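You operate a simulated robot arm through the tools that you are given. There is no shell and no other tool.

You are at the controls of a simulated robot arm. One attempt, no reset.

JOB
Turn the open sack out into the purple tray and mark it with the blue clip.
Fine: sack empty and back; the clip is in the top drawer, which ends shut; spill nothing. Set down upright: open grey sack.

The check looks at the end state, three seconds after you hand in, the way a careful person would. Anything else that was tipped, shoved, dropped, spilled or broken makes it a failure.

ROBOT AND FRAMES
A 6-joint arm with a two-finger gripper, fixed in place. Base frame: the origin is on the floor under the middle of its stand, x ahead of it, y to its left, z up. Lengths are in mm, angles in degrees, forces in N, time in s.
It reaches about 1637 mm from its shoulder. Its first joint turns from -166.0 to 166.0 degrees. Payload 3.43 kg.
The TCP is the grasp point between the finger pads, 20 mm short of the fingertips. In the tool frame z runs along the fingers and y along their closing line. The gripper opens to 190 mm; its body begins 248 mm behind the TCP.
Orientation is that of the tool frame in the base frame, as a unit quaternion [w, x, y, z]. With the fingers straight down and closing along the base's y, the tool's x points along the base's -x, its y along +y and its z along -z.

CONTROLS
- The arm moves only by the tool play_rows. Its arguments are lists of equal length, an entry for each row: "travel": the shift along the tool's x, y, z in mm, a list of three; "rot": the turn, a rotation vector about the tool's x, y, z in degrees, a list of three; "grip": the finger opening in mm, from 0 to 190. In form: {"travel": [[x, y, z], ...], "rot": [[rx, ry, rz], ...], "grip": [grip, ...]}. A call has 1 to 20 rows; each row is the pose to reach, as a shift and turn from the pose commanded when the call began, along the tool's axes at that moment. Rows are played at 5 a second. More than 50 mm and 8.6 degrees between two rows, or a gripper value outside its range, and nothing of the call is played. A pose out of reach is approached as far as the arm can. The call stops where the force on the tool passes 50 N (or 10 N more than at its start, if that is more) or the arm is blocked; 0.2 s more then pass. Each finger travels about 45 mm/s and halts on what it meets, pressing with about 39 N; the grip force reading is that of the motor and also rises with nothing between the fingers. The clock runs only during rows and for 0.2 s after the last one: add rows that repeat a pose to give the fingers time. The reply holds the time, the measured pose of the TCP, the force on the tool along the base axes, the opening and the grip force, in the units named above and with some noise, with the torque about the TCP (base axes, N m) and any sound that the robot's microphone picked up.
- Cameras (640 x 400 px; columns grow to the right, rows downward): "scene" is fixed at [50.2, -651.1, 1620.8]; the picture's right is [-0.42, 0.91, 0.00], its down [0.82, 0.38, -0.43] and it looks along [-0.39, -0.18, -0.90] (base axes); focal length 214 px, centre (320, 200). "wrist" rides on the gripper at [70, -8, -288] in the tool frame; the picture's right is [0.12, 0.99, 0.00], its down [-0.96, 0.11, -0.25] and it looks along [-0.25, 0.03, 0.97] (tool axes); focal length 261 px, centre (320, 200). There is no depth. A picture from a camera that has moved, and an enlarged one, comes with that camera's place and axes in the base frame and with its lens.
- grab_frame(camera): a new picture of that camera. The clock stands still meanwhile.
- move_column(by): slides the trunk up (or, below 0, down) by that many mm; the arm rides with it, the base frame stays. It gives what a move gives, with no picture.
- enlarge(camera, box): a new picture of the part [left, top, right, bottom] of that camera's present view, enlarged. The clock stands still meanwhile.
- sign_off(): hands the job in; it is judged then, once.

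Places have to be worked out from the pictures, the camera data and where the tool is seen. Open the gripper and draw the arm clear of the work before you hand the job in, unless the task says otherwise.

The tools are called as name(argument=value, ...) on one line, values as JSON. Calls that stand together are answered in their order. play_rows: Moves the arm, as the interface text tells. Its arguments: {"type":"object","properties":{"travel":{"type":"array"},"rot":{"type":"array"},"grip":{"type":"array"}},"required":["travel","rot","grip"]} The other tools are called the same way: move_column (by) moves the trunk up or down; grab_frame (camera) takes a picture; enlarge (camera, box) takes an enlarged picture of a part of a camera's view; sign_off () hands the job in.

At the start:

```text
clock: 0.0
tool_pos: [650.7, -108.0, 1299.7]
tcp_rot: [-0.001, 0.0, 1.0, 0.0]
contact_force: [0.7, 0.5, 0.3]
moment: [0.02, 0.0, 0.02]
width: 190.1
finger_force: 0.1
trunk travel left (down, up): [-175.0, 65.0]
```

scene: 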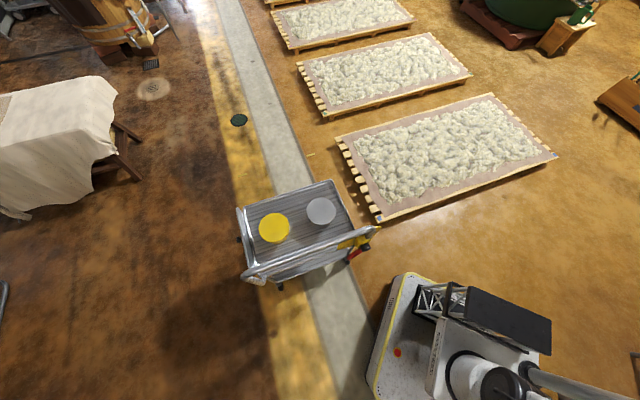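
wrist: 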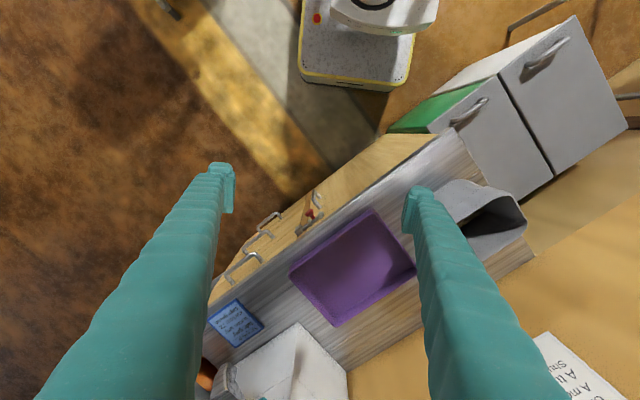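

The wrist view shows a bench with a purple tray, an open grey sack, a blue note, drawer handles and a white sack. I'll enlarge both views to get the details before I move.

enlarge(camera="wrist", box=[200, 100, 420, 240])

enlarge(camera="wrist", box=[400, 100, 640, 250])

enlarge(camera="wrist", box=[190, 240, 420, 400])

enlarge(camera="scene", box=[320, 240, 640, 400])

```text
2.86 times, centred on (310, 170) of wrist
camera zoom: at [580.4, -116.0, 1584.4], right [-0.12, 0.99, 0.0], down [0.96, 0.11, 0.25], along [0.25, 0.03, -0.97], focal length 745 px, centre (349, 286)
```

zoom: 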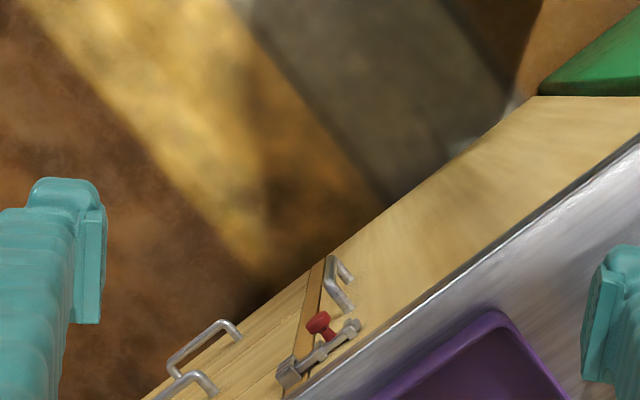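

```text
2.67 times, centred on (520, 175) of wrist
camera zoom: at [580.4, -116.0, 1584.4], right [-0.12, 0.99, 0.0], down [0.96, 0.11, 0.25], along [0.25, 0.03, -0.97], focal length 695 px, centre (-213, 267)
```

zoom: 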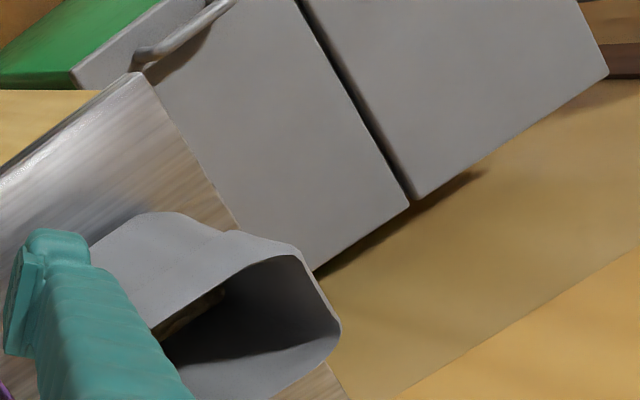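

```text
2.50 times, centred on (305, 320) of wrist
camera zoom: at [580.4, -116.0, 1584.4], right [-0.12, 0.99, 0.0], down [0.96, 0.11, 0.25], along [0.25, 0.03, -0.97], focal length 652 px, centre (358, -100)
```

zoom: 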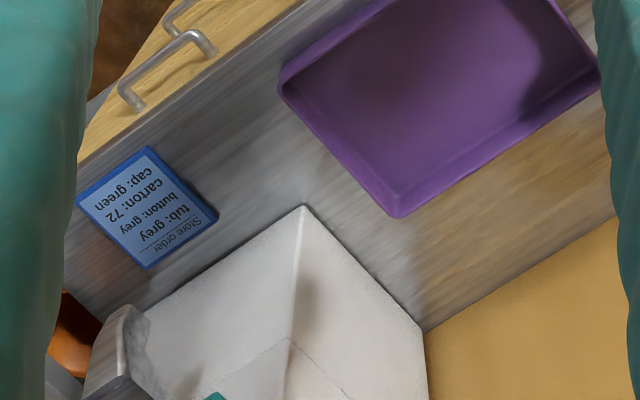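

```text
2.00 times, centred on (480, 320) of scene
camera zoom: at [50.2, -651.1, 1620.8], right [-0.42, 0.91, 0.0], down [0.82, 0.38, -0.43], along [-0.39, -0.18, -0.9], focal length 429 px, centre (0, -40)
```

zoom: 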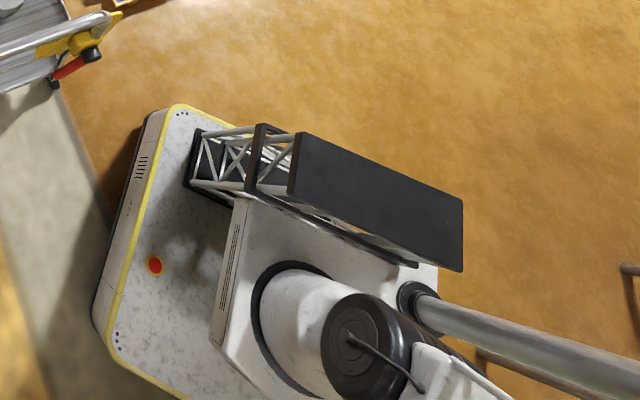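

I need parallax to locate things. At this height I'll slide the tool 250 mm toward base +y and take another wrist picture.

play_rows(travel=[[0, 50, 0], [0, 100, 0], [0, 150, 0], [0, 200, 0], [0, 250, 0], [0, 250, 0]], rot=[[0, 0, 0], [0, 0, 0], [0, 0, 0], [0, 0, 0], [0, 0, 0], [0, 0, 0]], grip=[190, 190, 190, 190, 190, 190])

grab_frame(camera="wrist")

```text
clock: 1.4
tool_pos: [651.5, 140.3, 1301.3]
tcp_rot: [0.0, -0.001, 1.0, 0.0]
contact_force: [0.2, -0.2, 0.5]
moment: [0.03, 0.04, -0.03]
width: 190.3
finger_force: 0.0
trunk travel left (down, up): [-175.0, 65.0]
```

```text
taken
camera wrist: at [582.0, 131.8, 1586.7], right [-0.12, 0.99, 0.0], down [0.96, 0.11, 0.25], along [0.25, 0.03, -0.97], focal length 261 px, centre (320, 200)
```

wrist: 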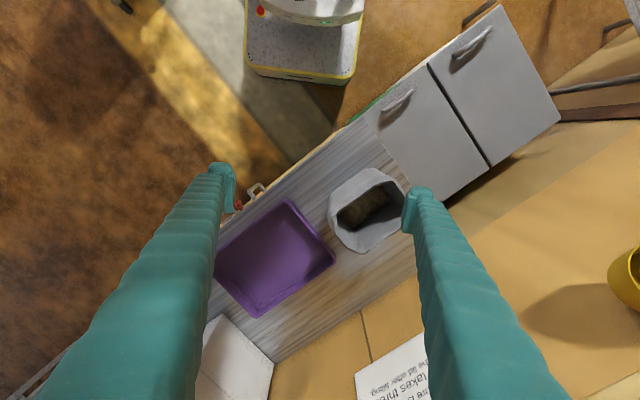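

The tray shifted about 80 px, so its top is roughly z 850. I'll enlarge the sack, the tray corner and the drawer hardware in this view.

enlarge(camera="wrist", box=[220, 130, 420, 255])

enlarge(camera="wrist", box=[200, 190, 440, 340])

enlarge(camera="wrist", box=[340, 250, 640, 400])

```text
3.20 times, centred on (320, 192) of wrist
camera zoom: at [582.0, 131.8, 1586.7], right [-0.12, 0.99, 0.0], down [0.96, 0.11, 0.25], along [0.25, 0.03, -0.97], focal length 834 px, centre (320, 224)
```

zoom: 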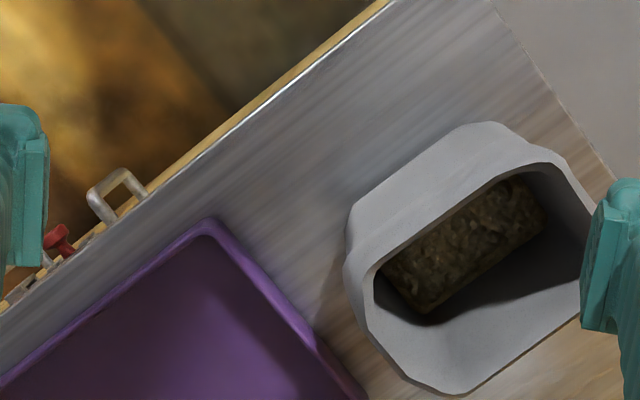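

```text
2.67 times, centred on (320, 265) of wrist
camera zoom: at [582.0, 131.8, 1586.7], right [-0.12, 0.99, 0.0], down [0.96, 0.11, 0.25], along [0.25, 0.03, -0.97], focal length 695 px, centre (320, 27)
```

zoom: 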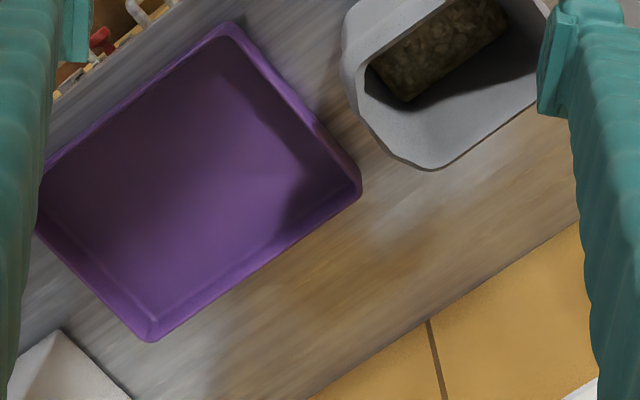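

```text
2.13 times, centred on (490, 325) of wrist
camera zoom: at [582.0, 131.8, 1586.7], right [-0.12, 0.99, 0.0], down [0.96, 0.11, 0.25], along [0.25, 0.03, -0.97], focal length 556 px, centre (-43, -67)
```

zoom: 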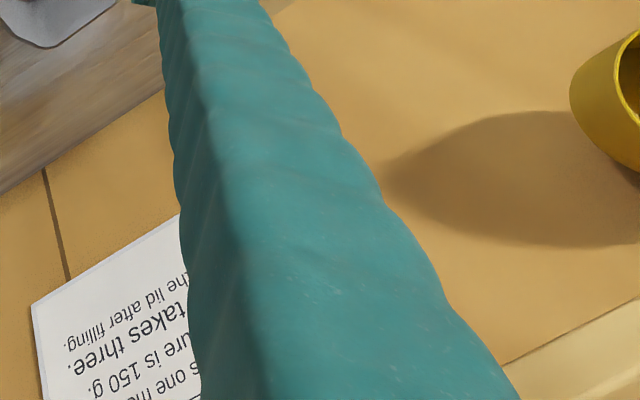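

The bench front runs at about 45 degrees, with the tray centred near (976, 33). The open grey sack, with grain inside, stands near (770, 270). I'll move over the sack for a straight-down look.

play_rows(travel=[[0, 50, 0], [0, 100, 0], [0, 150, 0], [0, 180, 0], [0, 180, 0]], rot=[[0, 0, 0], [0, 0, 0], [0, 0, 0], [0, 0, 0], [0, 0, 0]], grip=[190, 190, 190, 190, 190])

enlarge(camera="wrist", box=[220, 130, 440, 270])

grab_frame(camera="wrist")

```text
clock: 2.6
tool_pos: [653.2, 320.8, 1299.3]
tcp_rot: [0.0, 0.0, 1.0, 0.0]
contact_force: [0.1, -0.2, -0.2]
moment: [-0.06, 0.03, 0.07]
width: 190.2
finger_force: 0.1
trunk travel left (down, up): [-175.0, 65.0]
```

```text
2.86 times, centred on (330, 200) of wrist
camera zoom: at [581.8, 313.5, 1583.9], right [-0.12, 0.99, 0.0], down [0.96, 0.11, 0.25], along [0.25, 0.03, -0.97], focal length 745 px, centre (291, 200)
```

zoom: 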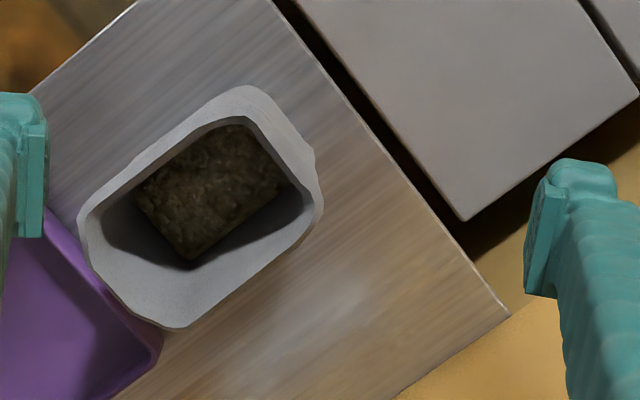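

```text
taken
camera wrist: at [581.8, 313.5, 1583.9], right [-0.12, 0.99, 0.0], down [0.96, 0.11, 0.25], along [0.25, 0.03, -0.97], focal length 261 px, centre (320, 200)
```

wrist: 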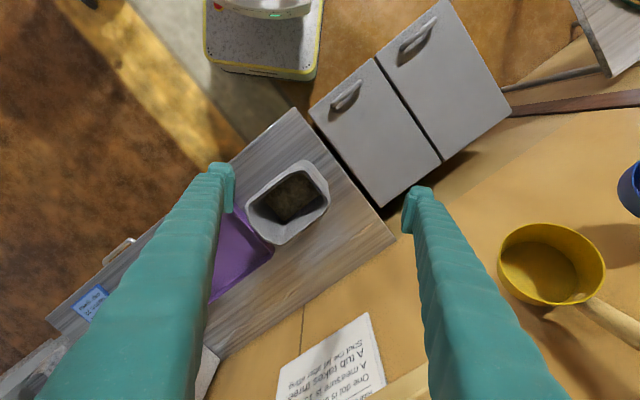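

The sack measures about 178 mm along the bench, 114 mm across and 205 mm tall, with its rim near z 1035. Next I'll go around to the front of the bench, yawing 45 degrees, to see the drawers and the bolt.

play_rows(travel=[[12.8, -43.4, 4.2], [25.5, -86.8, 8.3], [38.3, -130.2, 12.5], [51, -173.6, 16.7], [63.8, -217, 20.8], [76.5, -260.5, 25], [89.3, -304, 29.2], [102, -347, 33.3], [114.8, -390.6, 37.5], [127.5, -434, 41.7], [140, -477.5, 45.8], [153, -521, 50], [153, -521, 50]], rot=[[0, 0, 3.75], [0, 0, 7.5], [0, 0, 11.25], [0, 0, 15], [0, 0, 18.75], [0, 0, 22.5], [0, 0, 26.25], [0, 0, 30], [0, 0, 33.75], [0, 0, 37.5], [0, 0, 41.25], [0, 0, 45], [0, 0, 45]], grip=[190, 190, 190, 190, 190, 190, 190, 190, 190, 190, 190, 190, 190])

grab_frame(camera="wrist")

```text
clock: 5.4
tool_pos: [497.3, -199.2, 1250.3]
tcp_rot: [-0.001, 0.382, 0.924, -0.001]
contact_force: [0.1, 0.2, 0.1]
moment: [-0.01, 0.03, -0.02]
width: 189.9
finger_force: 0.0
trunk travel left (down, up): [-175.0, 65.0]
```

```text
taken
camera wrist: at [441.5, -154.0, 1535.9], right [0.62, 0.79, 0.0], down [0.76, -0.6, 0.25], along [0.19, -0.15, -0.97], focal length 261 px, centre (320, 200)
```

wrist: 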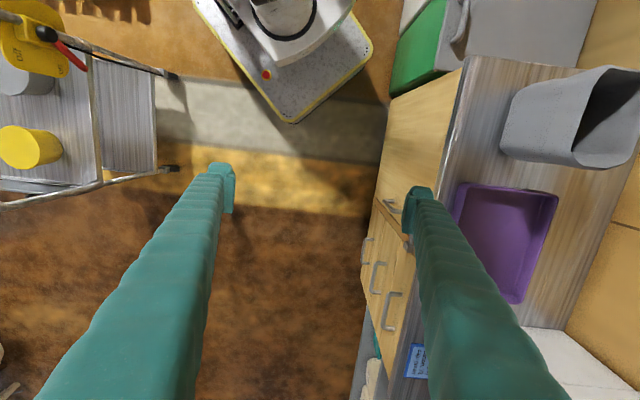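

Now I can see two columns of handles on the bench front. I'll tilt the tool 45 degrees toward the front and lower it to look at the drawers.

play_rows(travel=[[-11, 5.5, 31.2], [-22, 11, 62.5], [-33, 16.4, 93.8], [-44, 21.9, 125], [-54.8, 27.3, 156.2], [-65.8, 32.8, 187.5], [-76.7, 38.3, 218.8], [-87.7, 43.7, 250], [-87.7, 43.7, 250]], rot=[[-5.6, 0, 0], [-11.2, 0, 0], [-16.9, 0, 0], [-22.5, 0, 0], [-28.1, 0, 0], [-33.8, 0, 0], [-39.4, 0, 0], [-45, 0, 0], [-45, 0, 0]], grip=[190, 190, 190, 190, 190, 190, 190, 190, 190])

grab_frame(camera="wrist")

```text
clock: 7.4
tool_pos: [588.3, -227.5, 997.8]
tcp_rot: [0.147, 0.353, 0.853, 0.354]
contact_force: [0.4, -0.1, -0.1]
moment: [0.0, 0.0, -0.01]
width: 190.2
finger_force: 0.0
trunk travel left (down, up): [-175.0, 65.0]
```

```text
taken
camera wrist: at [391.0, -324.2, 1193.3], right [0.41, 0.58, 0.7], down [0.61, -0.75, 0.26], along [0.67, 0.33, -0.66], focal length 261 px, centre (320, 200)
```

wrist: 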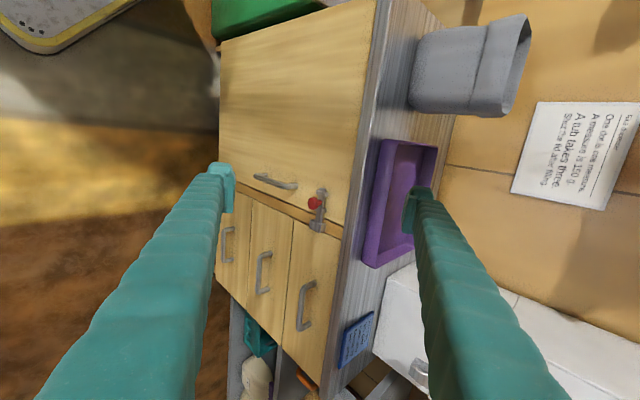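

The bench front has a column of three drawers with the top one nearest the bench top, a large door, and a bolt with a red knob. I'll enlarge the key parts.

enlarge(camera="wrist", box=[210, 150, 390, 262])

enlarge(camera="wrist", box=[210, 200, 400, 400])

enlarge(camera="wrist", box=[340, 0, 640, 200])

```text
3.56 times, centred on (300, 206) of wrist
camera zoom: at [391.0, -324.2, 1193.3], right [0.41, 0.58, 0.7], down [0.61, -0.75, 0.26], along [0.67, 0.33, -0.66], focal length 927 px, centre (391, 179)
```

zoom: 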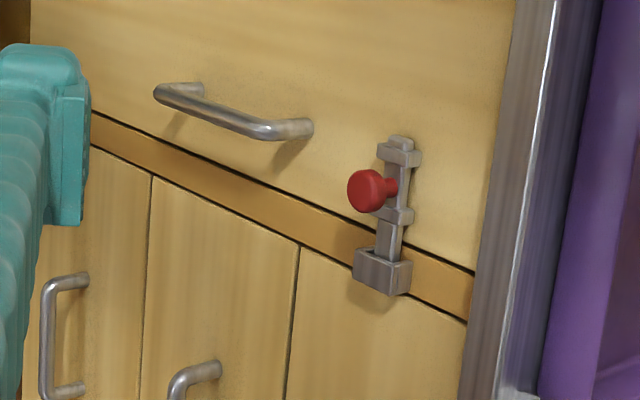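

```text
2.00 times, centred on (305, 300) of wrist
camera zoom: at [391.0, -324.2, 1193.3], right [0.41, 0.58, 0.7], down [0.61, -0.75, 0.26], along [0.67, 0.33, -0.66], focal length 521 px, centre (350, 0)
```

zoom: 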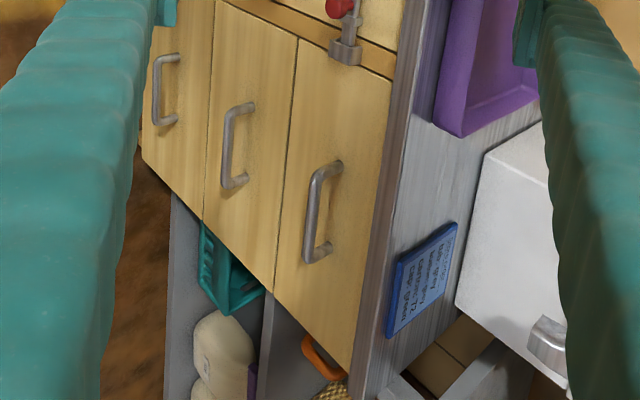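

```text
2.00 times, centred on (490, 100) of wrist
camera zoom: at [391.0, -324.2, 1193.3], right [0.41, 0.58, 0.7], down [0.61, -0.75, 0.26], along [0.67, 0.33, -0.66], focal length 521 px, centre (-20, 400)
```

zoom: 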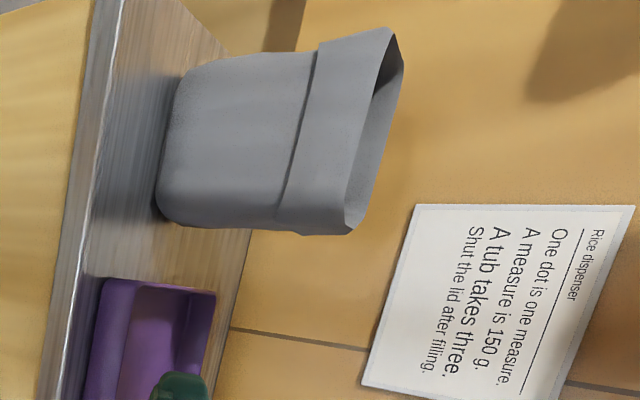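

The bolt sits on the door and keeps into the frame strip, so the top drawer looks free. Its handle bar triangulates to about (1073, -346, 733). I'll enlarge the tray and the sack's foot from this angle for a wide-baseline fix.

enlarge(camera="wrist", box=[340, 120, 480, 280])

enlarge(camera="wrist", box=[380, 0, 540, 130])

enlarge(camera="wrist", box=[250, 230, 380, 370])

```text
2.50 times, centred on (410, 200) of wrist
camera zoom: at [391.0, -324.2, 1193.3], right [0.41, 0.58, 0.7], down [0.61, -0.75, 0.26], along [0.67, 0.33, -0.66], focal length 652 px, centre (95, 200)
```

zoom: 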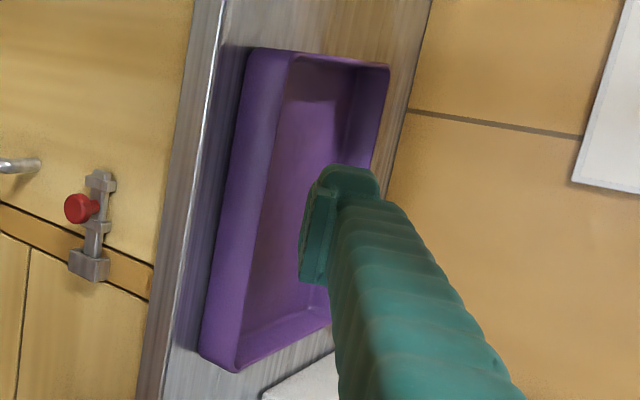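

```text
3.08 times, centred on (460, 65) of wrist
camera zoom: at [391.0, -324.2, 1193.3], right [0.41, 0.58, 0.7], down [0.61, -0.75, 0.26], along [0.67, 0.33, -0.66], focal length 802 px, centre (-111, 615)
```

zoom: 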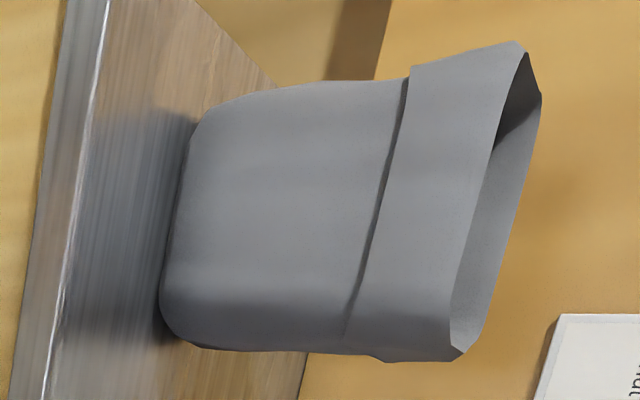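

```text
2.86 times, centred on (315, 300) of wrist
camera zoom: at [391.0, -324.2, 1193.3], right [0.41, 0.58, 0.7], down [0.61, -0.75, 0.26], along [0.67, 0.33, -0.66], focal length 745 px, centre (334, -86)
```

zoom: 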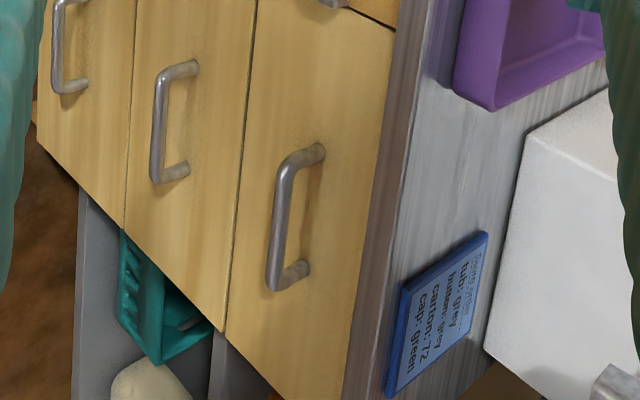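

The fixes so far are bench top about z 845, tray rim about z 905, sack rim about z 1040 centred near (740, 264), and the wall behind. I'll pour first. The plan is to come in at the sack from its left end with fingers horizontal, so I'm going over there with the tool back to pointing down.

play_rows(travel=[[28.9, 29.9, 7.6], [57.8, 59.7, 15.2], [86.7, 89.6, 22.7], [115.6, 119.4, 30.3], [144.5, 149.3, 37.9], [173.4, 179.1, 45.5], [202.3, 209, 53.1], [231.3, 238.9, 60.7], [260.2, 268.7, 68.2], [289.1, 298.6, 75.8], [318, 328.4, 83.4], [346.9, 358.3, 91], [375.8, 388.1, 98.6], [404.7, 418, 106.1], [433.6, 447.8, 113.7], [462.5, 477.7, 121.3], [462.5, 477.7, 121.3]], rot=[[2.8, 0, 0], [5.6, 0, 0], [8.4, 0, 0], [11.25, 0, 0], [14.1, 0, 0], [16.9, 0, 0], [19.7, 0, 0], [22.5, 0, 0], [25.3, 0, 0], [28.1, 0, 0], [30.9, 0, 0], [33.75, 0, 0], [36.6, 0, 0], [39.4, 0, 0], [42.2, 0, 0], [45, 0, 0], [45, 0, 0]], grip=[190, 190, 190, 190, 190, 190, 190, 190, 190, 190, 190, 190, 190, 190, 190, 190, 190])

grab_frame(camera="wrist")

grab_frame(camera="scene")

```text
clock: 11.0
tool_pos: [561.1, 397.7, 1249.6]
tcp_rot: [0.0, 0.383, 0.924, 0.0]
contact_force: [-0.8, 0.6, -0.1]
moment: [-0.08, 0.02, 0.02]
width: 190.0
finger_force: 0.1
trunk travel left (down, up): [-175.0, 65.0]
```

```text
taken
camera wrist: at [504.7, 441.9, 1535.5], right [0.62, 0.79, 0.0], down [0.76, -0.6, 0.25], along [0.19, -0.15, -0.97], focal length 261 px, centre (320, 200)
```

wrist: 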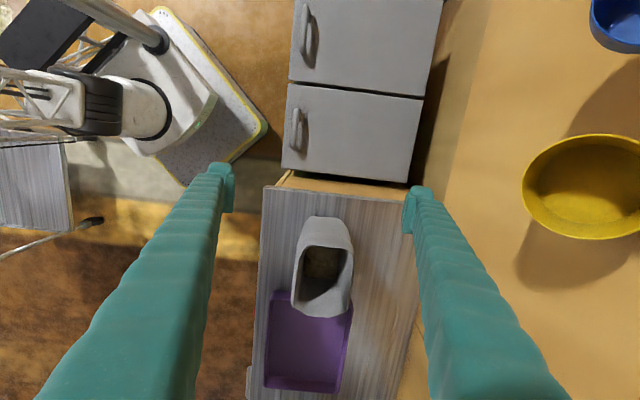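

```text
taken
```

scene: 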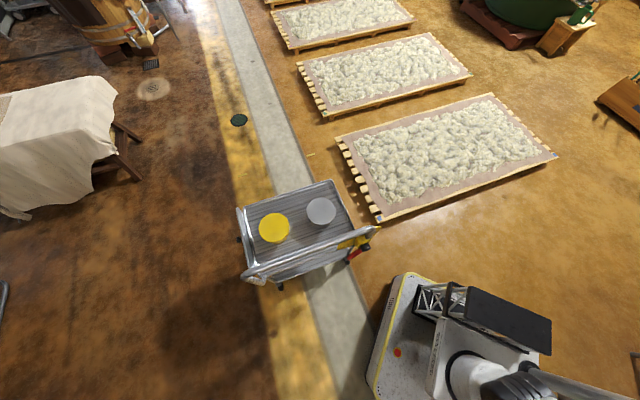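

This view lines up with the bench. I'll enlarge the sack to measure its position and yaw against the bench and tray edges.

enlarge(camera="wrist", box=[250, 190, 410, 330])

enlarge(camera="wrist", box=[240, 270, 440, 400])

```text
2.86 times, centred on (330, 260) of wrist
camera zoom: at [504.7, 441.9, 1535.5], right [0.62, 0.79, 0.0], down [0.76, -0.6, 0.25], along [0.19, -0.15, -0.97], focal length 745 px, centre (291, 29)
```

zoom: 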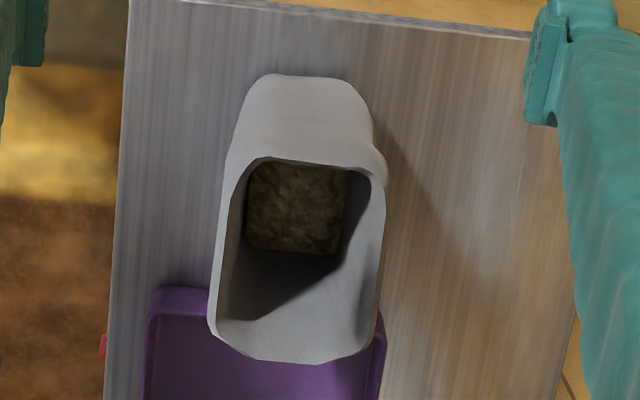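

```text
3.08 times, centred on (340, 335) of wrist
camera zoom: at [504.7, 441.9, 1535.5], right [0.62, 0.79, 0.0], down [0.76, -0.6, 0.25], along [0.19, -0.15, -0.97], focal length 802 px, centre (258, -215)
```

zoom: 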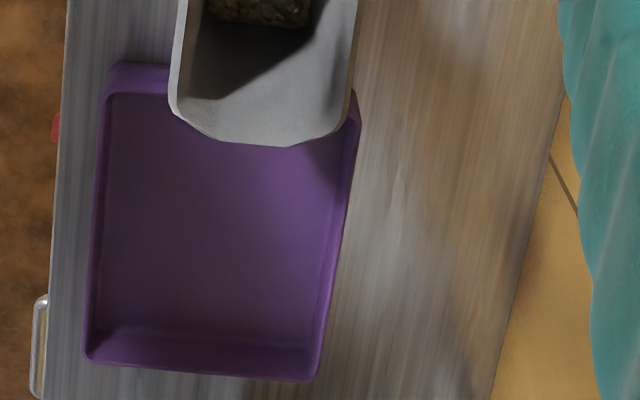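

In bench coordinates (a along, n inward) the sack centre is about a=347, n=711. The tray spans a 505–812 and n 586–812. I'll swing the tool to horizontal pointing along +a at a safe height, left of the sack.

play_rows(travel=[[-4.5, 2.75, 8.3], [-9.1, 5.5, 16.6], [-13.6, 8.25, 24.9], [-18.2, 11, 33.2], [-22.7, 13.75, 41.5], [-27.25, 16.5, 49.8], [-31.8, 19.25, 58.1], [-36.3, 22, 66.4], [-40.9, 24.75, 74.7], [-45.4, 27.5, 83], [-50, 30.25, 91.3], [-54.5, 33, 99.6], [-54.5, 33, 99.6]], rot=[[0, -7.5, 0], [0, -15, 0], [0, -22.5, 0], [0, -30, 0], [0, -37.5, 0], [0, -45, 0], [0, -52.5, 0], [0, -60, 0], [0, -67.5, 0], [0, -75, 0], [0, -82.5, 0], [0, -90, 0], [0, -90, 0]], grip=[190, 190, 190, 190, 190, 190, 190, 190, 190, 190, 190, 190, 190])

grab_frame(camera="wrist")

grab_frame(camera="scene")

```text
clock: 13.8
tool_pos: [625.3, 382.7, 1150.1]
tcp_rot: [0.654, 0.27, 0.653, -0.271]
contact_force: [-0.2, 0.0, 0.4]
moment: [-0.01, -0.02, -0.02]
width: 190.0
finger_force: 0.0
trunk travel left (down, up): [-175.0, 65.0]
```

```text
taken
camera wrist: at [415.8, 581.6, 1077.7], right [0.7, 0.7, -0.12], down [-0.09, 0.26, 0.96], along [0.71, -0.66, 0.25], focal length 261 px, centre (320, 200)
```

wrist: 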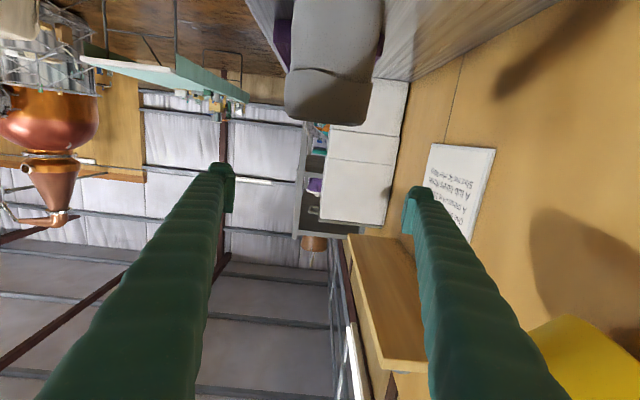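

```text
taken
```

scene: 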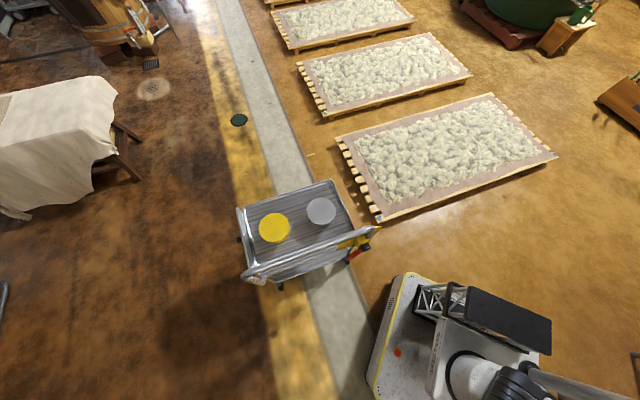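

The tool is horizontal, left of the sack at n≈713. Next I'll lower straight down to grip height z≈905, still clear of the sack, and check the alignment.

play_rows(travel=[[40, 0, 0], [80, 0, 0], [120, 0, 0], [160, 0, 0], [200, 0, 0], [240, 0, 0], [245, 0, 0], [245, 0, 0]], rot=[[0, 0, 0], [0, 0, 0], [0, 0, 0], [0, 0, 0], [0, 0, 0], [0, 0, 0], [0, 0, 0], [0, 0, 0]], grip=[190, 190, 190, 190, 190, 190, 190, 190])

grab_frame(camera="wrist")

```text
clock: 15.6
tool_pos: [626.7, 380.9, 905.1]
tcp_rot: [0.654, 0.271, 0.652, -0.272]
contact_force: [-0.7, 0.3, -0.6]
moment: [0.0, 0.01, 0.0]
width: 190.0
finger_force: 0.0
trunk travel left (down, up): [-175.0, 65.0]
```

```text
taken
camera wrist: at [416.9, 580.0, 833.9], right [0.7, 0.7, -0.12], down [-0.09, 0.26, 0.96], along [0.71, -0.66, 0.25], focal length 261 px, centre (320, 200)
```

wrist: 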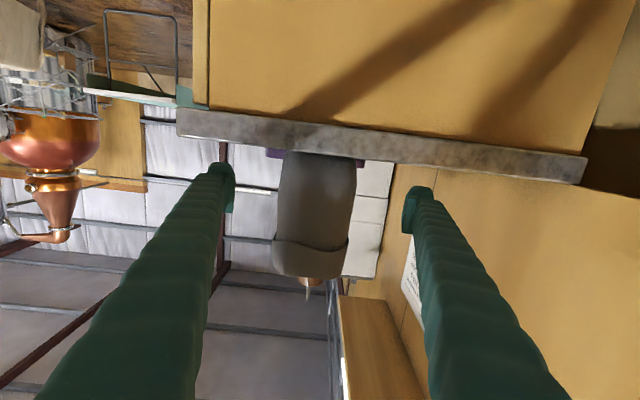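

The sack sits centred between the fingers (n≈712), and the lower finger edge is about 30 mm above the bench. I'll advance 172 mm along the tool axis so the pads straddle the sack.

play_rows(travel=[[0, 0, 30], [0, 0, 60], [0, 0, 90], [0, 0, 120], [0, 0, 150], [0, 0, 172], [0, 0, 172]], rot=[[0, 0, 0], [0, 0, 0], [0, 0, 0], [0, 0, 0], [0, 0, 0], [0, 0, 0], [0, 0, 0]], grip=[190, 190, 190, 190, 190, 190, 190])

grab_frame(camera="wrist")

```text
clock: 17.2
tool_pos: [745.8, 261.5, 907.2]
tcp_rot: [0.653, 0.271, 0.653, -0.271]
contact_force: [-0.2, -0.2, 0.3]
moment: [0.01, 0.02, 0.01]
width: 190.0
finger_force: 0.1
trunk travel left (down, up): [-175.0, 65.0]
```

```text
taken
camera wrist: at [536.2, 460.5, 834.7], right [0.7, 0.7, -0.12], down [-0.09, 0.26, 0.96], along [0.71, -0.66, 0.25], focal length 261 px, centre (320, 200)
```

wrist: 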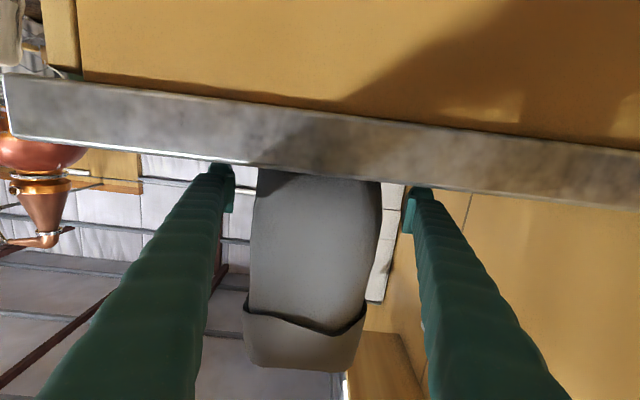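

The fingers straddle the sack with good margins on both sides. I'll close on it now and watch the width and force.

play_rows(travel=[[0, 0, 0], [0, 0, 0], [0, 0, 0], [0, 0, 0], [0, 0, 0], [0, 0, 0], [0, 0, 0], [0, 0, 0], [0, 0, 0], [0, 0, 0]], rot=[[0, 0, 0], [0, 0, 0], [0, 0, 0], [0, 0, 0], [0, 0, 0], [0, 0, 0], [0, 0, 0], [0, 0, 0], [0, 0, 0], [0, 0, 0]], grip=[172, 154, 136, 118, 100, 85, 80, 80, 80, 80])

grab_frame(camera="wrist")

```text
clock: 19.4
tool_pos: [745.4, 261.8, 907.3]
tcp_rot: [0.654, 0.27, 0.653, -0.271]
contact_force: [-3.2, -1.8, 1.5]
moment: [0.05, -0.02, -0.16]
width: 122.3
finger_force: 39.1
trunk travel left (down, up): [-175.0, 65.0]
```

```text
taken
camera wrist: at [536.1, 460.4, 834.8], right [0.7, 0.7, -0.12], down [-0.09, 0.26, 0.96], along [0.71, -0.66, 0.25], focal length 261 px, centre (320, 200)
```

wrist: 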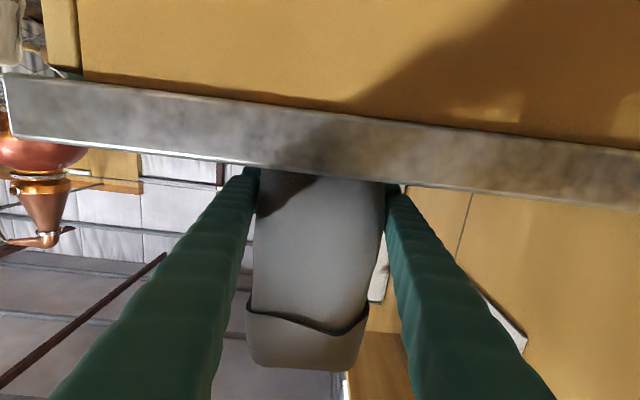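

The pads have gripped at 122 mm with 39 N. I'll lift 25 mm slowly and read the weight.

play_rows(travel=[[-5, 0, 0], [-10, 0, 0], [-15, 0, 0], [-20, 0, 0], [-25, 0, 0], [-25, 0, 0]], rot=[[0, 0, 0], [0, 0, 0], [0, 0, 0], [0, 0, 0], [0, 0, 0], [0, 0, 0]], grip=[80, 80, 80, 80, 80, 80])

grab_frame(camera="wrist")

```text
clock: 20.8
tool_pos: [747.1, 261.2, 930.8]
tcp_rot: [0.654, 0.27, 0.653, -0.27]
contact_force: [-0.8, 1.0, -7.4]
moment: [-0.04, -0.03, 0.0]
width: 124.4
finger_force: 39.5
trunk travel left (down, up): [-175.0, 65.0]
```

```text
taken
camera wrist: at [537.8, 458.6, 858.1], right [0.7, 0.7, -0.12], down [-0.09, 0.26, 0.96], along [0.71, -0.66, 0.25], focal length 261 px, centre (320, 200)
```

wrist: 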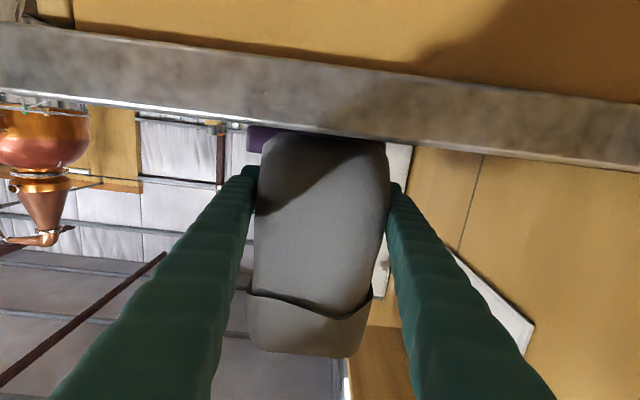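

The picture suggests the sack sits about 14 mm lower in the fingers than before, so it may have settled or slipped. I'll hold still for a second and compare.

play_rows(travel=[[0, 0, 0], [0, 0, 0], [0, 0, 0], [0, 0, 0], [0, 0, 0]], rot=[[0, 0, 0], [0, 0, 0], [0, 0, 0], [0, 0, 0], [0, 0, 0]], grip=[80, 80, 80, 80, 80])

enlarge(camera="wrist", box=[200, 80, 460, 380])

```text
clock: 22.0
tool_pos: [746.6, 260.7, 930.5]
tcp_rot: [0.653, 0.271, 0.653, -0.27]
contact_force: [0.5, 0.7, -8.9]
moment: [-0.01, -0.03, 0.04]
width: 124.3
finger_force: 39.1
trunk travel left (down, up): [-175.0, 65.0]
```

```text
1.33 times, centred on (330, 230) of wrist
camera zoom: at [537.7, 458.6, 858.2], right [0.7, 0.7, -0.12], down [-0.09, 0.26, 0.96], along [0.71, -0.66, 0.25], focal length 348 px, centre (307, 160)
```

zoom: 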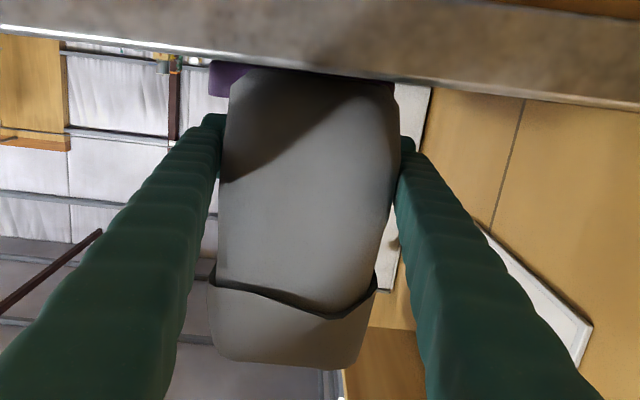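

The sack is steady now, with about 8 N hanging. I'll lift another 60 mm and check again that it isn't creeping.

play_rows(travel=[[-10, 0, 0], [-20, 0, 0], [-30, 0, 0], [-40, 0, 0], [-50, 0, 0], [-60, 0, 0], [-60, 0, 0], [-60, 0, 0]], rot=[[0, 0, 0], [0, 0, 0], [0, 0, 0], [0, 0, 0], [0, 0, 0], [0, 0, 0], [0, 0, 0], [0, 0, 0]], grip=[80, 80, 80, 80, 80, 80, 80, 80])

grab_frame(camera="wrist")

```text
clock: 23.8
tool_pos: [746.5, 258.4, 991.2]
tcp_rot: [0.653, 0.271, 0.653, -0.271]
contact_force: [-0.5, 0.0, -7.4]
moment: [0.0, -0.01, 0.02]
width: 123.7
finger_force: 39.5
trunk travel left (down, up): [-175.0, 65.0]
```

```text
taken
camera wrist: at [536.5, 457.2, 918.4], right [0.7, 0.7, -0.12], down [-0.09, 0.26, 0.96], along [0.71, -0.66, 0.25], focal length 261 px, centre (320, 200)
```

wrist: 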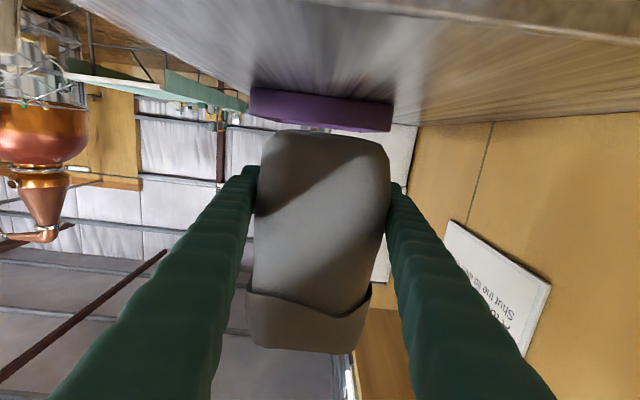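

The sack is held and free of the bench. There's a wall shelf around z 1427 and a tall dispenser at a>907, so I'll start the pour along +a and yaw later to keep the wrist clear. First I'll tilt to 60 degrees while carrying the lip over the tray.

play_rows(travel=[[-5.8, 0, 9], [-11.5, 0, 18], [-17.3, 0, 27], [-23, -1, 36], [-28.8, -2, 45], [-34.5, -3, 54], [-40.3, -4, 63], [-46, -5, 72], [-51.8, -5, 81], [-57.5, -5, 90], [-63.3, -5, 99], [-69, -5, 107], [-69, -5, 107]], rot=[[0, 5, 0], [0, 10, 0], [0, 15, 0], [0, 20, 0], [0, 25, 0], [0, 30, 0], [0, 35, 0], [0, 40, 0], [0, 45, 0], [0, 50, 0], [0, 55, 0], [0, 60, 0], [0, 60, 0]], grip=[80, 80, 80, 80, 80, 80, 80, 80, 80, 80, 80, 80, 80])

grab_frame(camera="wrist")

```text
clock: 26.6
tool_pos: [819.9, 179.2, 1060.0]
tcp_rot: [0.239, 0.37, 0.892, -0.1]
contact_force: [-0.5, -0.4, -7.7]
moment: [0.06, 0.07, 0.02]
width: 123.1
finger_force: 38.7
trunk travel left (down, up): [-175.0, 65.0]
```

```text
taken
camera wrist: at [669.0, 319.4, 1271.5], right [0.63, 0.77, -0.06], down [0.58, -0.42, 0.69], along [0.51, -0.47, -0.72], focal length 261 px, centre (320, 200)
```

wrist: 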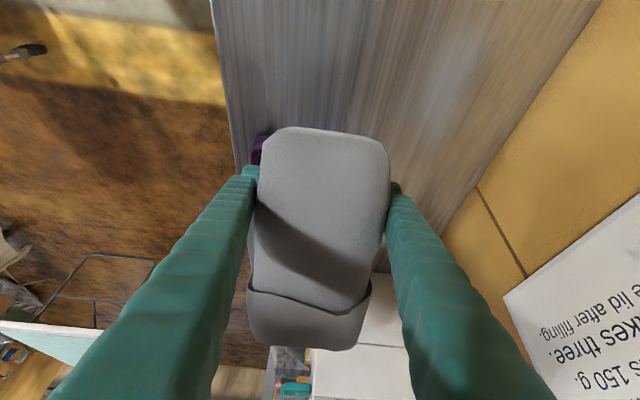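

The sack is steady, its lip is at about a=602 and no content has left yet (7.7 N). I'll continue slowly to 90 degrees, keeping the lip roughly fixed about 50 mm above the tray rim.

play_rows(travel=[[1.7, 0, 4.9], [3.3, 0, 9.7], [4.9, 0, 14.5], [6.5, 0, 19.3], [7, 0, 23.1], [7.4, 0, 26.9], [5.3, 0, 28.2], [3.1, 0, 29.4], [-0.8, 0, 28.7], [-4.6, 0, 28], [-8.9, 0, 27.6], [-13.2, 0, 27.2], [-13.2, 0, 27.2], [-13.2, 0, 27.2]], rot=[[0, 2.5, 0], [0, 5, 0], [0, 7.5, 0], [0, 10, 0], [0, 12.5, 0], [0, 15, 0], [0, 17.5, 0], [0, 20, 0], [0, 22.5, 0], [0, 25, 0], [0, 27.5, 0], [0, 30, 0], [0, 30, 0], [0, 30, 0]], grip=[80, 80, 80, 80, 80, 80, 80, 80, 80, 80, 80, 80, 80, 80])

grab_frame(camera="wrist")

```text
clock: 29.6
tool_pos: [835.1, 163.1, 1042.4]
tcp_rot: [0.0, 0.383, 0.924, 0.0]
contact_force: [1.2, -0.4, -3.6]
moment: [0.05, 0.08, -0.01]
width: 123.0
finger_force: 39.2
trunk travel left (down, up): [-175.0, 65.0]
```

```text
taken
camera wrist: at [780.2, 207.8, 1328.3], right [0.62, 0.79, 0.0], down [0.76, -0.6, 0.25], along [0.19, -0.15, -0.97], focal length 261 px, centre (320, 200)
```

wrist: 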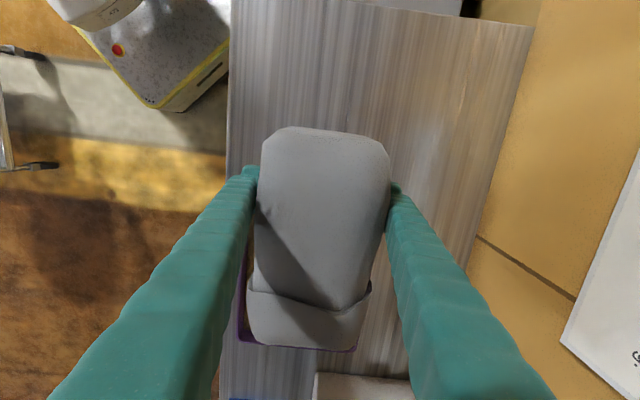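

The load fell from 7.7 N to 3.6 N, so grain is going out. I'll zoom in to check it lands inside the tray.

enlarge(camera="wrist", box=[210, 240, 410, 370])

```text
3.08 times, centred on (310, 305) of wrist
camera zoom: at [780.2, 207.8, 1328.3], right [0.62, 0.79, 0.0], down [0.76, -0.6, 0.25], along [0.19, -0.15, -0.97], focal length 802 px, centre (351, -123)
```

zoom: 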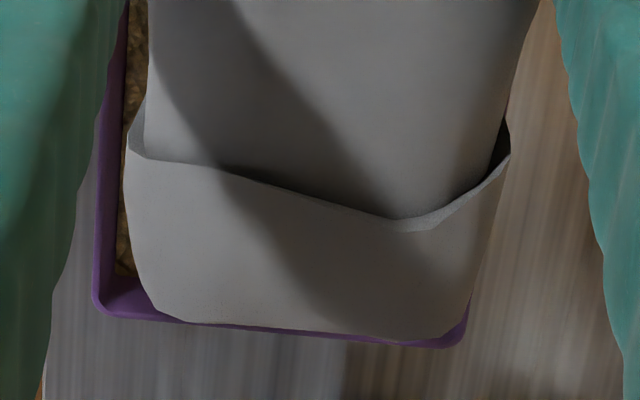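

I can see grain inside the tray along its front wall and nothing on the bench. I'll keep tilting to 120 degrees around the lip.

play_rows(travel=[[-5.5, 0, -3.5], [-11, 0, -7], [-15.5, 0, -11], [-20, 0, -15], [-25, 0, -19], [-30, 0, -23], [-35, 0, -27], [-40, 0, -31], [-45.5, 0, -34.5], [-51, 0, -38], [-56.5, 0, -41], [-62, 0, -44], [-62, 0, -44], [-62, 0, -44], [-62, 0, -44]], rot=[[0, 2.5, 0], [0, 5, 0], [0, 7.5, 0], [0, 10, 0], [0, 12.5, 0], [0, 15, 0], [0, 17.5, 0], [0, 20, 0], [0, 22.5, 0], [0, 25, 0], [0, 27.5, 0], [0, 30, 0], [0, 30, 0], [0, 30, 0], [0, 30, 0]], grip=[80, 80, 80, 80, 80, 80, 80, 80, 80, 80, 80, 80, 80, 80, 80])

grab_frame(camera="wrist")

```text
clock: 32.8
tool_pos: [872.4, 120.9, 1078.5]
tcp_rot: [-0.237, 0.371, 0.892, 0.101]
contact_force: [-0.2, -0.4, -0.8]
moment: [0.02, 0.02, 0.0]
width: 122.7
finger_force: 38.9
out of reach, approached as far as the arm can: row 12, 13, 14, 15
trunk travel left (down, up): [-175.0, 65.0]
```

```text
taken
camera wrist: at [923.3, 56.5, 1359.2], right [0.63, 0.77, 0.06], down [0.76, -0.6, -0.26], along [-0.16, 0.21, -0.96], focal length 261 px, centre (320, 200)
```

wrist: 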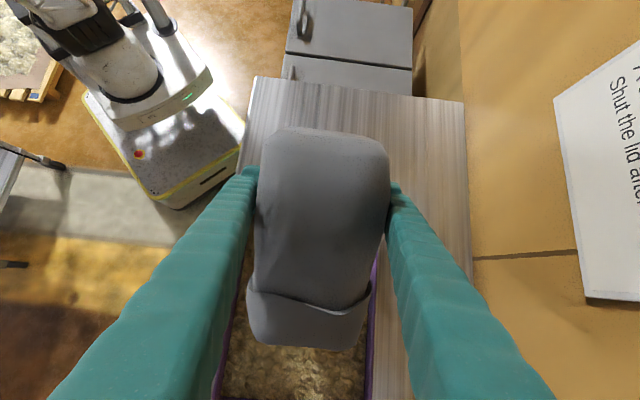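

Now only about 0.8 N hangs, so the sack is almost or entirely empty. The last rows hit the reach limit, so I'll yaw 40 degrees about the vertical with the lip held over the tray, which leaves room to tip further.

play_rows(travel=[[-1.6, 3.5, -0.9], [-3.3, 7, -1.9], [-4.9, 10.5, -2.8], [-6.5, 14, -3.8], [-8.1, 17.5, -4.7], [-9.8, 21, -5.6], [-11.4, 24.5, -6.6], [-13, 28, -7.5], [-13, 28, -7.5]], rot=[[-2.5, 0, 4.33], [-5, 0, 8.66], [-7.5, 0, 13], [-10, 0, 17.3], [-12.5, 0, 21.65], [-15, 0, 26], [-17.5, 0, 30.3], [-20, 0, 34.6], [-20, 0, 34.6]], grip=[80, 80, 80, 80, 80, 80, 80, 80, 80])

grab_frame(camera="wrist")

```text
clock: 34.8
tool_pos: [903.0, 128.3, 1075.4]
tcp_rot: [-0.192, 0.653, 0.712, 0.175]
contact_force: [0.7, 0.1, -1.1]
moment: [0.03, -0.01, -0.01]
width: 122.5
finger_force: 39.4
trunk travel left (down, up): [-175.0, 65.0]
```

```text
taken
camera wrist: at [901.9, 45.8, 1358.3], right [0.98, 0.19, 0.06], down [0.2, -0.94, -0.27], along [0.01, 0.27, -0.96], focal length 261 px, centre (320, 200)
```

wrist: 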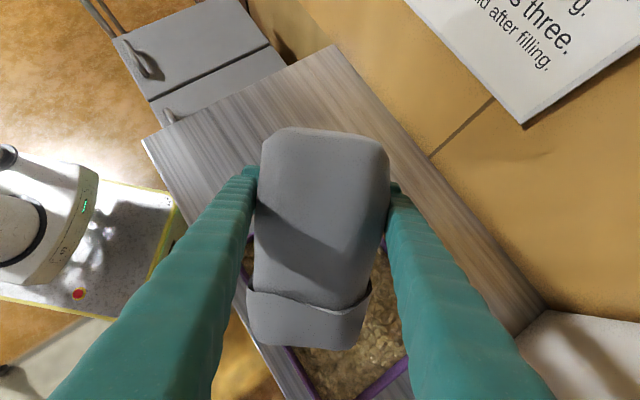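

The tray shows a bed of grain with clean edges. I'll tip on to 145 degrees, keeping the lip over the tray.

play_rows(travel=[[-4.8, 0, -4.4], [-9.5, 0, -8.7], [-14.3, 0, -13.1], [-19, 0, -17.4], [-23.8, 0, -21.8], [-28.6, 0, -26.2], [-33.3, 0, -30.5], [-38.1, 0, -34.9], [-42.8, 0, -39.2], [-47.6, 0, -43.6], [-47.6, 0, -43.6], [-47.6, 0, -43.6], [-47.6, 0, -43.6], [-47.6, 0, -43.6]], rot=[[0, 2.5, 0], [0, 5, 0], [0, 7.5, 0], [0, 10, 0], [0, 12.5, 0], [0, 15, 0], [0, 17.5, 0], [0, 20, 0], [0, 22.5, 0], [0, 25, 0], [0, 25, 0], [0, 25, 0], [0, 25, 0], [0, 25, 0]], grip=[80, 80, 80, 80, 80, 80, 80, 80, 80, 80, 80, 80, 80, 80])

grab_frame(camera="wrist")

```text
clock: 37.8
tool_pos: [908.3, 66.9, 1090.7]
tcp_rot: [-0.341, 0.599, 0.654, 0.312]
contact_force: [0.6, -0.7, -0.7]
moment: [0.01, 0.02, -0.02]
width: 122.3
finger_force: 39.1
trunk travel left (down, up): [-175.0, 65.0]
```

```text
taken
camera wrist: at [916.6, -128.6, 1310.9], right [0.98, 0.15, 0.1], down [0.18, -0.74, -0.65], along [-0.03, 0.65, -0.76], focal length 261 px, centre (320, 200)
```

wrist: 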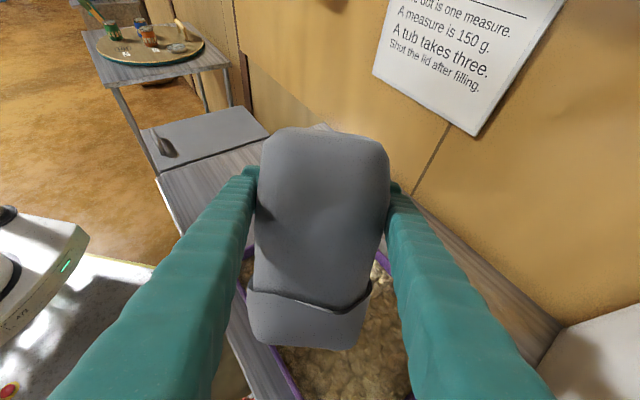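

The reading stays at about 0.7 N even at 145 degrees, so the sack is empty. I'll tip back to 90 degrees first, still above the tray.

play_rows(travel=[[2.6, -3.5, 8.4], [5.1, -6.9, 16.8], [7.7, -10.4, 25.2], [10.3, -13.8, 33.6], [12.8, -17.3, 42], [15.4, -20.7, 50.5], [17.9, -24.2, 58.9], [20.5, -27.6, 67.3], [23.1, -31.1, 75.7], [25.6, -34.5, 84.1], [28.2, -38, 92.5], [28.2, -38, 92.5]], rot=[[0, -5, 0], [0, -10, 0], [0, -15, 0], [0, -20, 0], [0, -25, 0], [0, -30, 0], [0, -35, 0], [0, -40, 0], [0, -45, 0], [0, -50, 0], [0, -55, 0], [0, -55, 0]], grip=[80, 80, 80, 80, 80, 80, 80, 80, 80, 80, 80, 80])

```text
clock: 40.4
tool_pos: [864.3, 154.5, 1058.6]
tcp_rot: [0.0, 0.675, 0.737, -0.001]
contact_force: [-0.3, 1.1, -1.6]
moment: [-0.01, -0.01, -0.02]
width: 122.1
finger_force: 38.8
trunk travel left (down, up): [-175.0, 65.0]
```

Next I'll yaw back 40 degrees with the tool vertical, then untilt toward the sack's home spot.

play_rows(travel=[[1.2, -3.3, 0], [2.4, -6.6, 0], [3.5, -9.8, 0], [4.7, -13.1, 0], [5.9, -16.4, 0], [7.1, -19.7, 0], [8.2, -22.9, 0], [9.4, -26.2, 0], [9.4, -26.2, 0]], rot=[[0, 0, -5], [0, 0, -10], [0, 0, -15], [0, 0, -20], [0, 0, -25], [0, 0, -30], [0, 0, -35], [0, 0, -40], [0, 0, -40]], grip=[80, 80, 80, 80, 80, 80, 80, 80, 80])

```text
clock: 42.4
tool_pos: [836.0, 163.1, 1061.2]
tcp_rot: [0.001, 0.381, 0.924, -0.001]
contact_force: [0.1, 0.0, -0.2]
moment: [0.01, 0.01, 0.0]
width: 122.4
finger_force: 39.3
trunk travel left (down, up): [-175.0, 65.0]
```

I'll untilt from 90 degrees to upright while carrying the sack back over its original spot (a≈345, n≈711), well above the bench.

play_rows(travel=[[8.7, 0.3, 4.1], [17.5, 0.6, 8.1], [26.2, 0.9, 12.2], [34.9, 1.2, 16.3], [43.7, 1.5, 20.3], [52.4, 1.8, 24.4], [61.1, 2.1, 28.5], [69.9, 2.4, 32.5], [78.6, 2.7, 36.6], [87.3, 3, 40.7], [96.1, 3.3, 44.7], [104.8, 3.6, 48.8], [113.5, 3.9, 52.9], [122.3, 4.2, 56.9], [131, 4.5, 61], [131, 4.5, 61], [131, 4.5, 61]], rot=[[0, -6, 0], [0, -12, 0], [0, -18, 0], [0, -24, 0], [0, -30, 0], [0, -36, 0], [0, -42, 0], [0, -48, 0], [0, -54, 0], [0, -60, 0], [0, -66, 0], [0, -72, 0], [0, -78, 0], [0, -84, 0], [0, -90, 0], [0, -90, 0], [0, -90, 0]], grip=[80, 80, 80, 80, 80, 80, 80, 80, 80, 80, 80, 80, 80, 80, 80, 80, 80])

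grab_frame(camera="wrist")

```text
clock: 46.0
tool_pos: [746.3, 257.5, 999.5]
tcp_rot: [0.654, 0.27, 0.653, -0.27]
contact_force: [0.8, -0.5, -0.6]
moment: [-0.03, 0.0, -0.02]
width: 122.2
finger_force: 39.1
trunk travel left (down, up): [-175.0, 65.0]
```

```text
taken
camera wrist: at [536.9, 455.9, 926.4], right [0.7, 0.7, -0.12], down [-0.09, 0.26, 0.96], along [0.71, -0.66, 0.25], focal length 261 px, centre (320, 200)
```

wrist: 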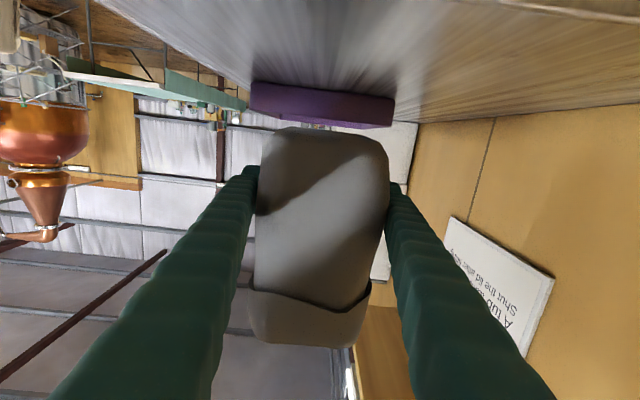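

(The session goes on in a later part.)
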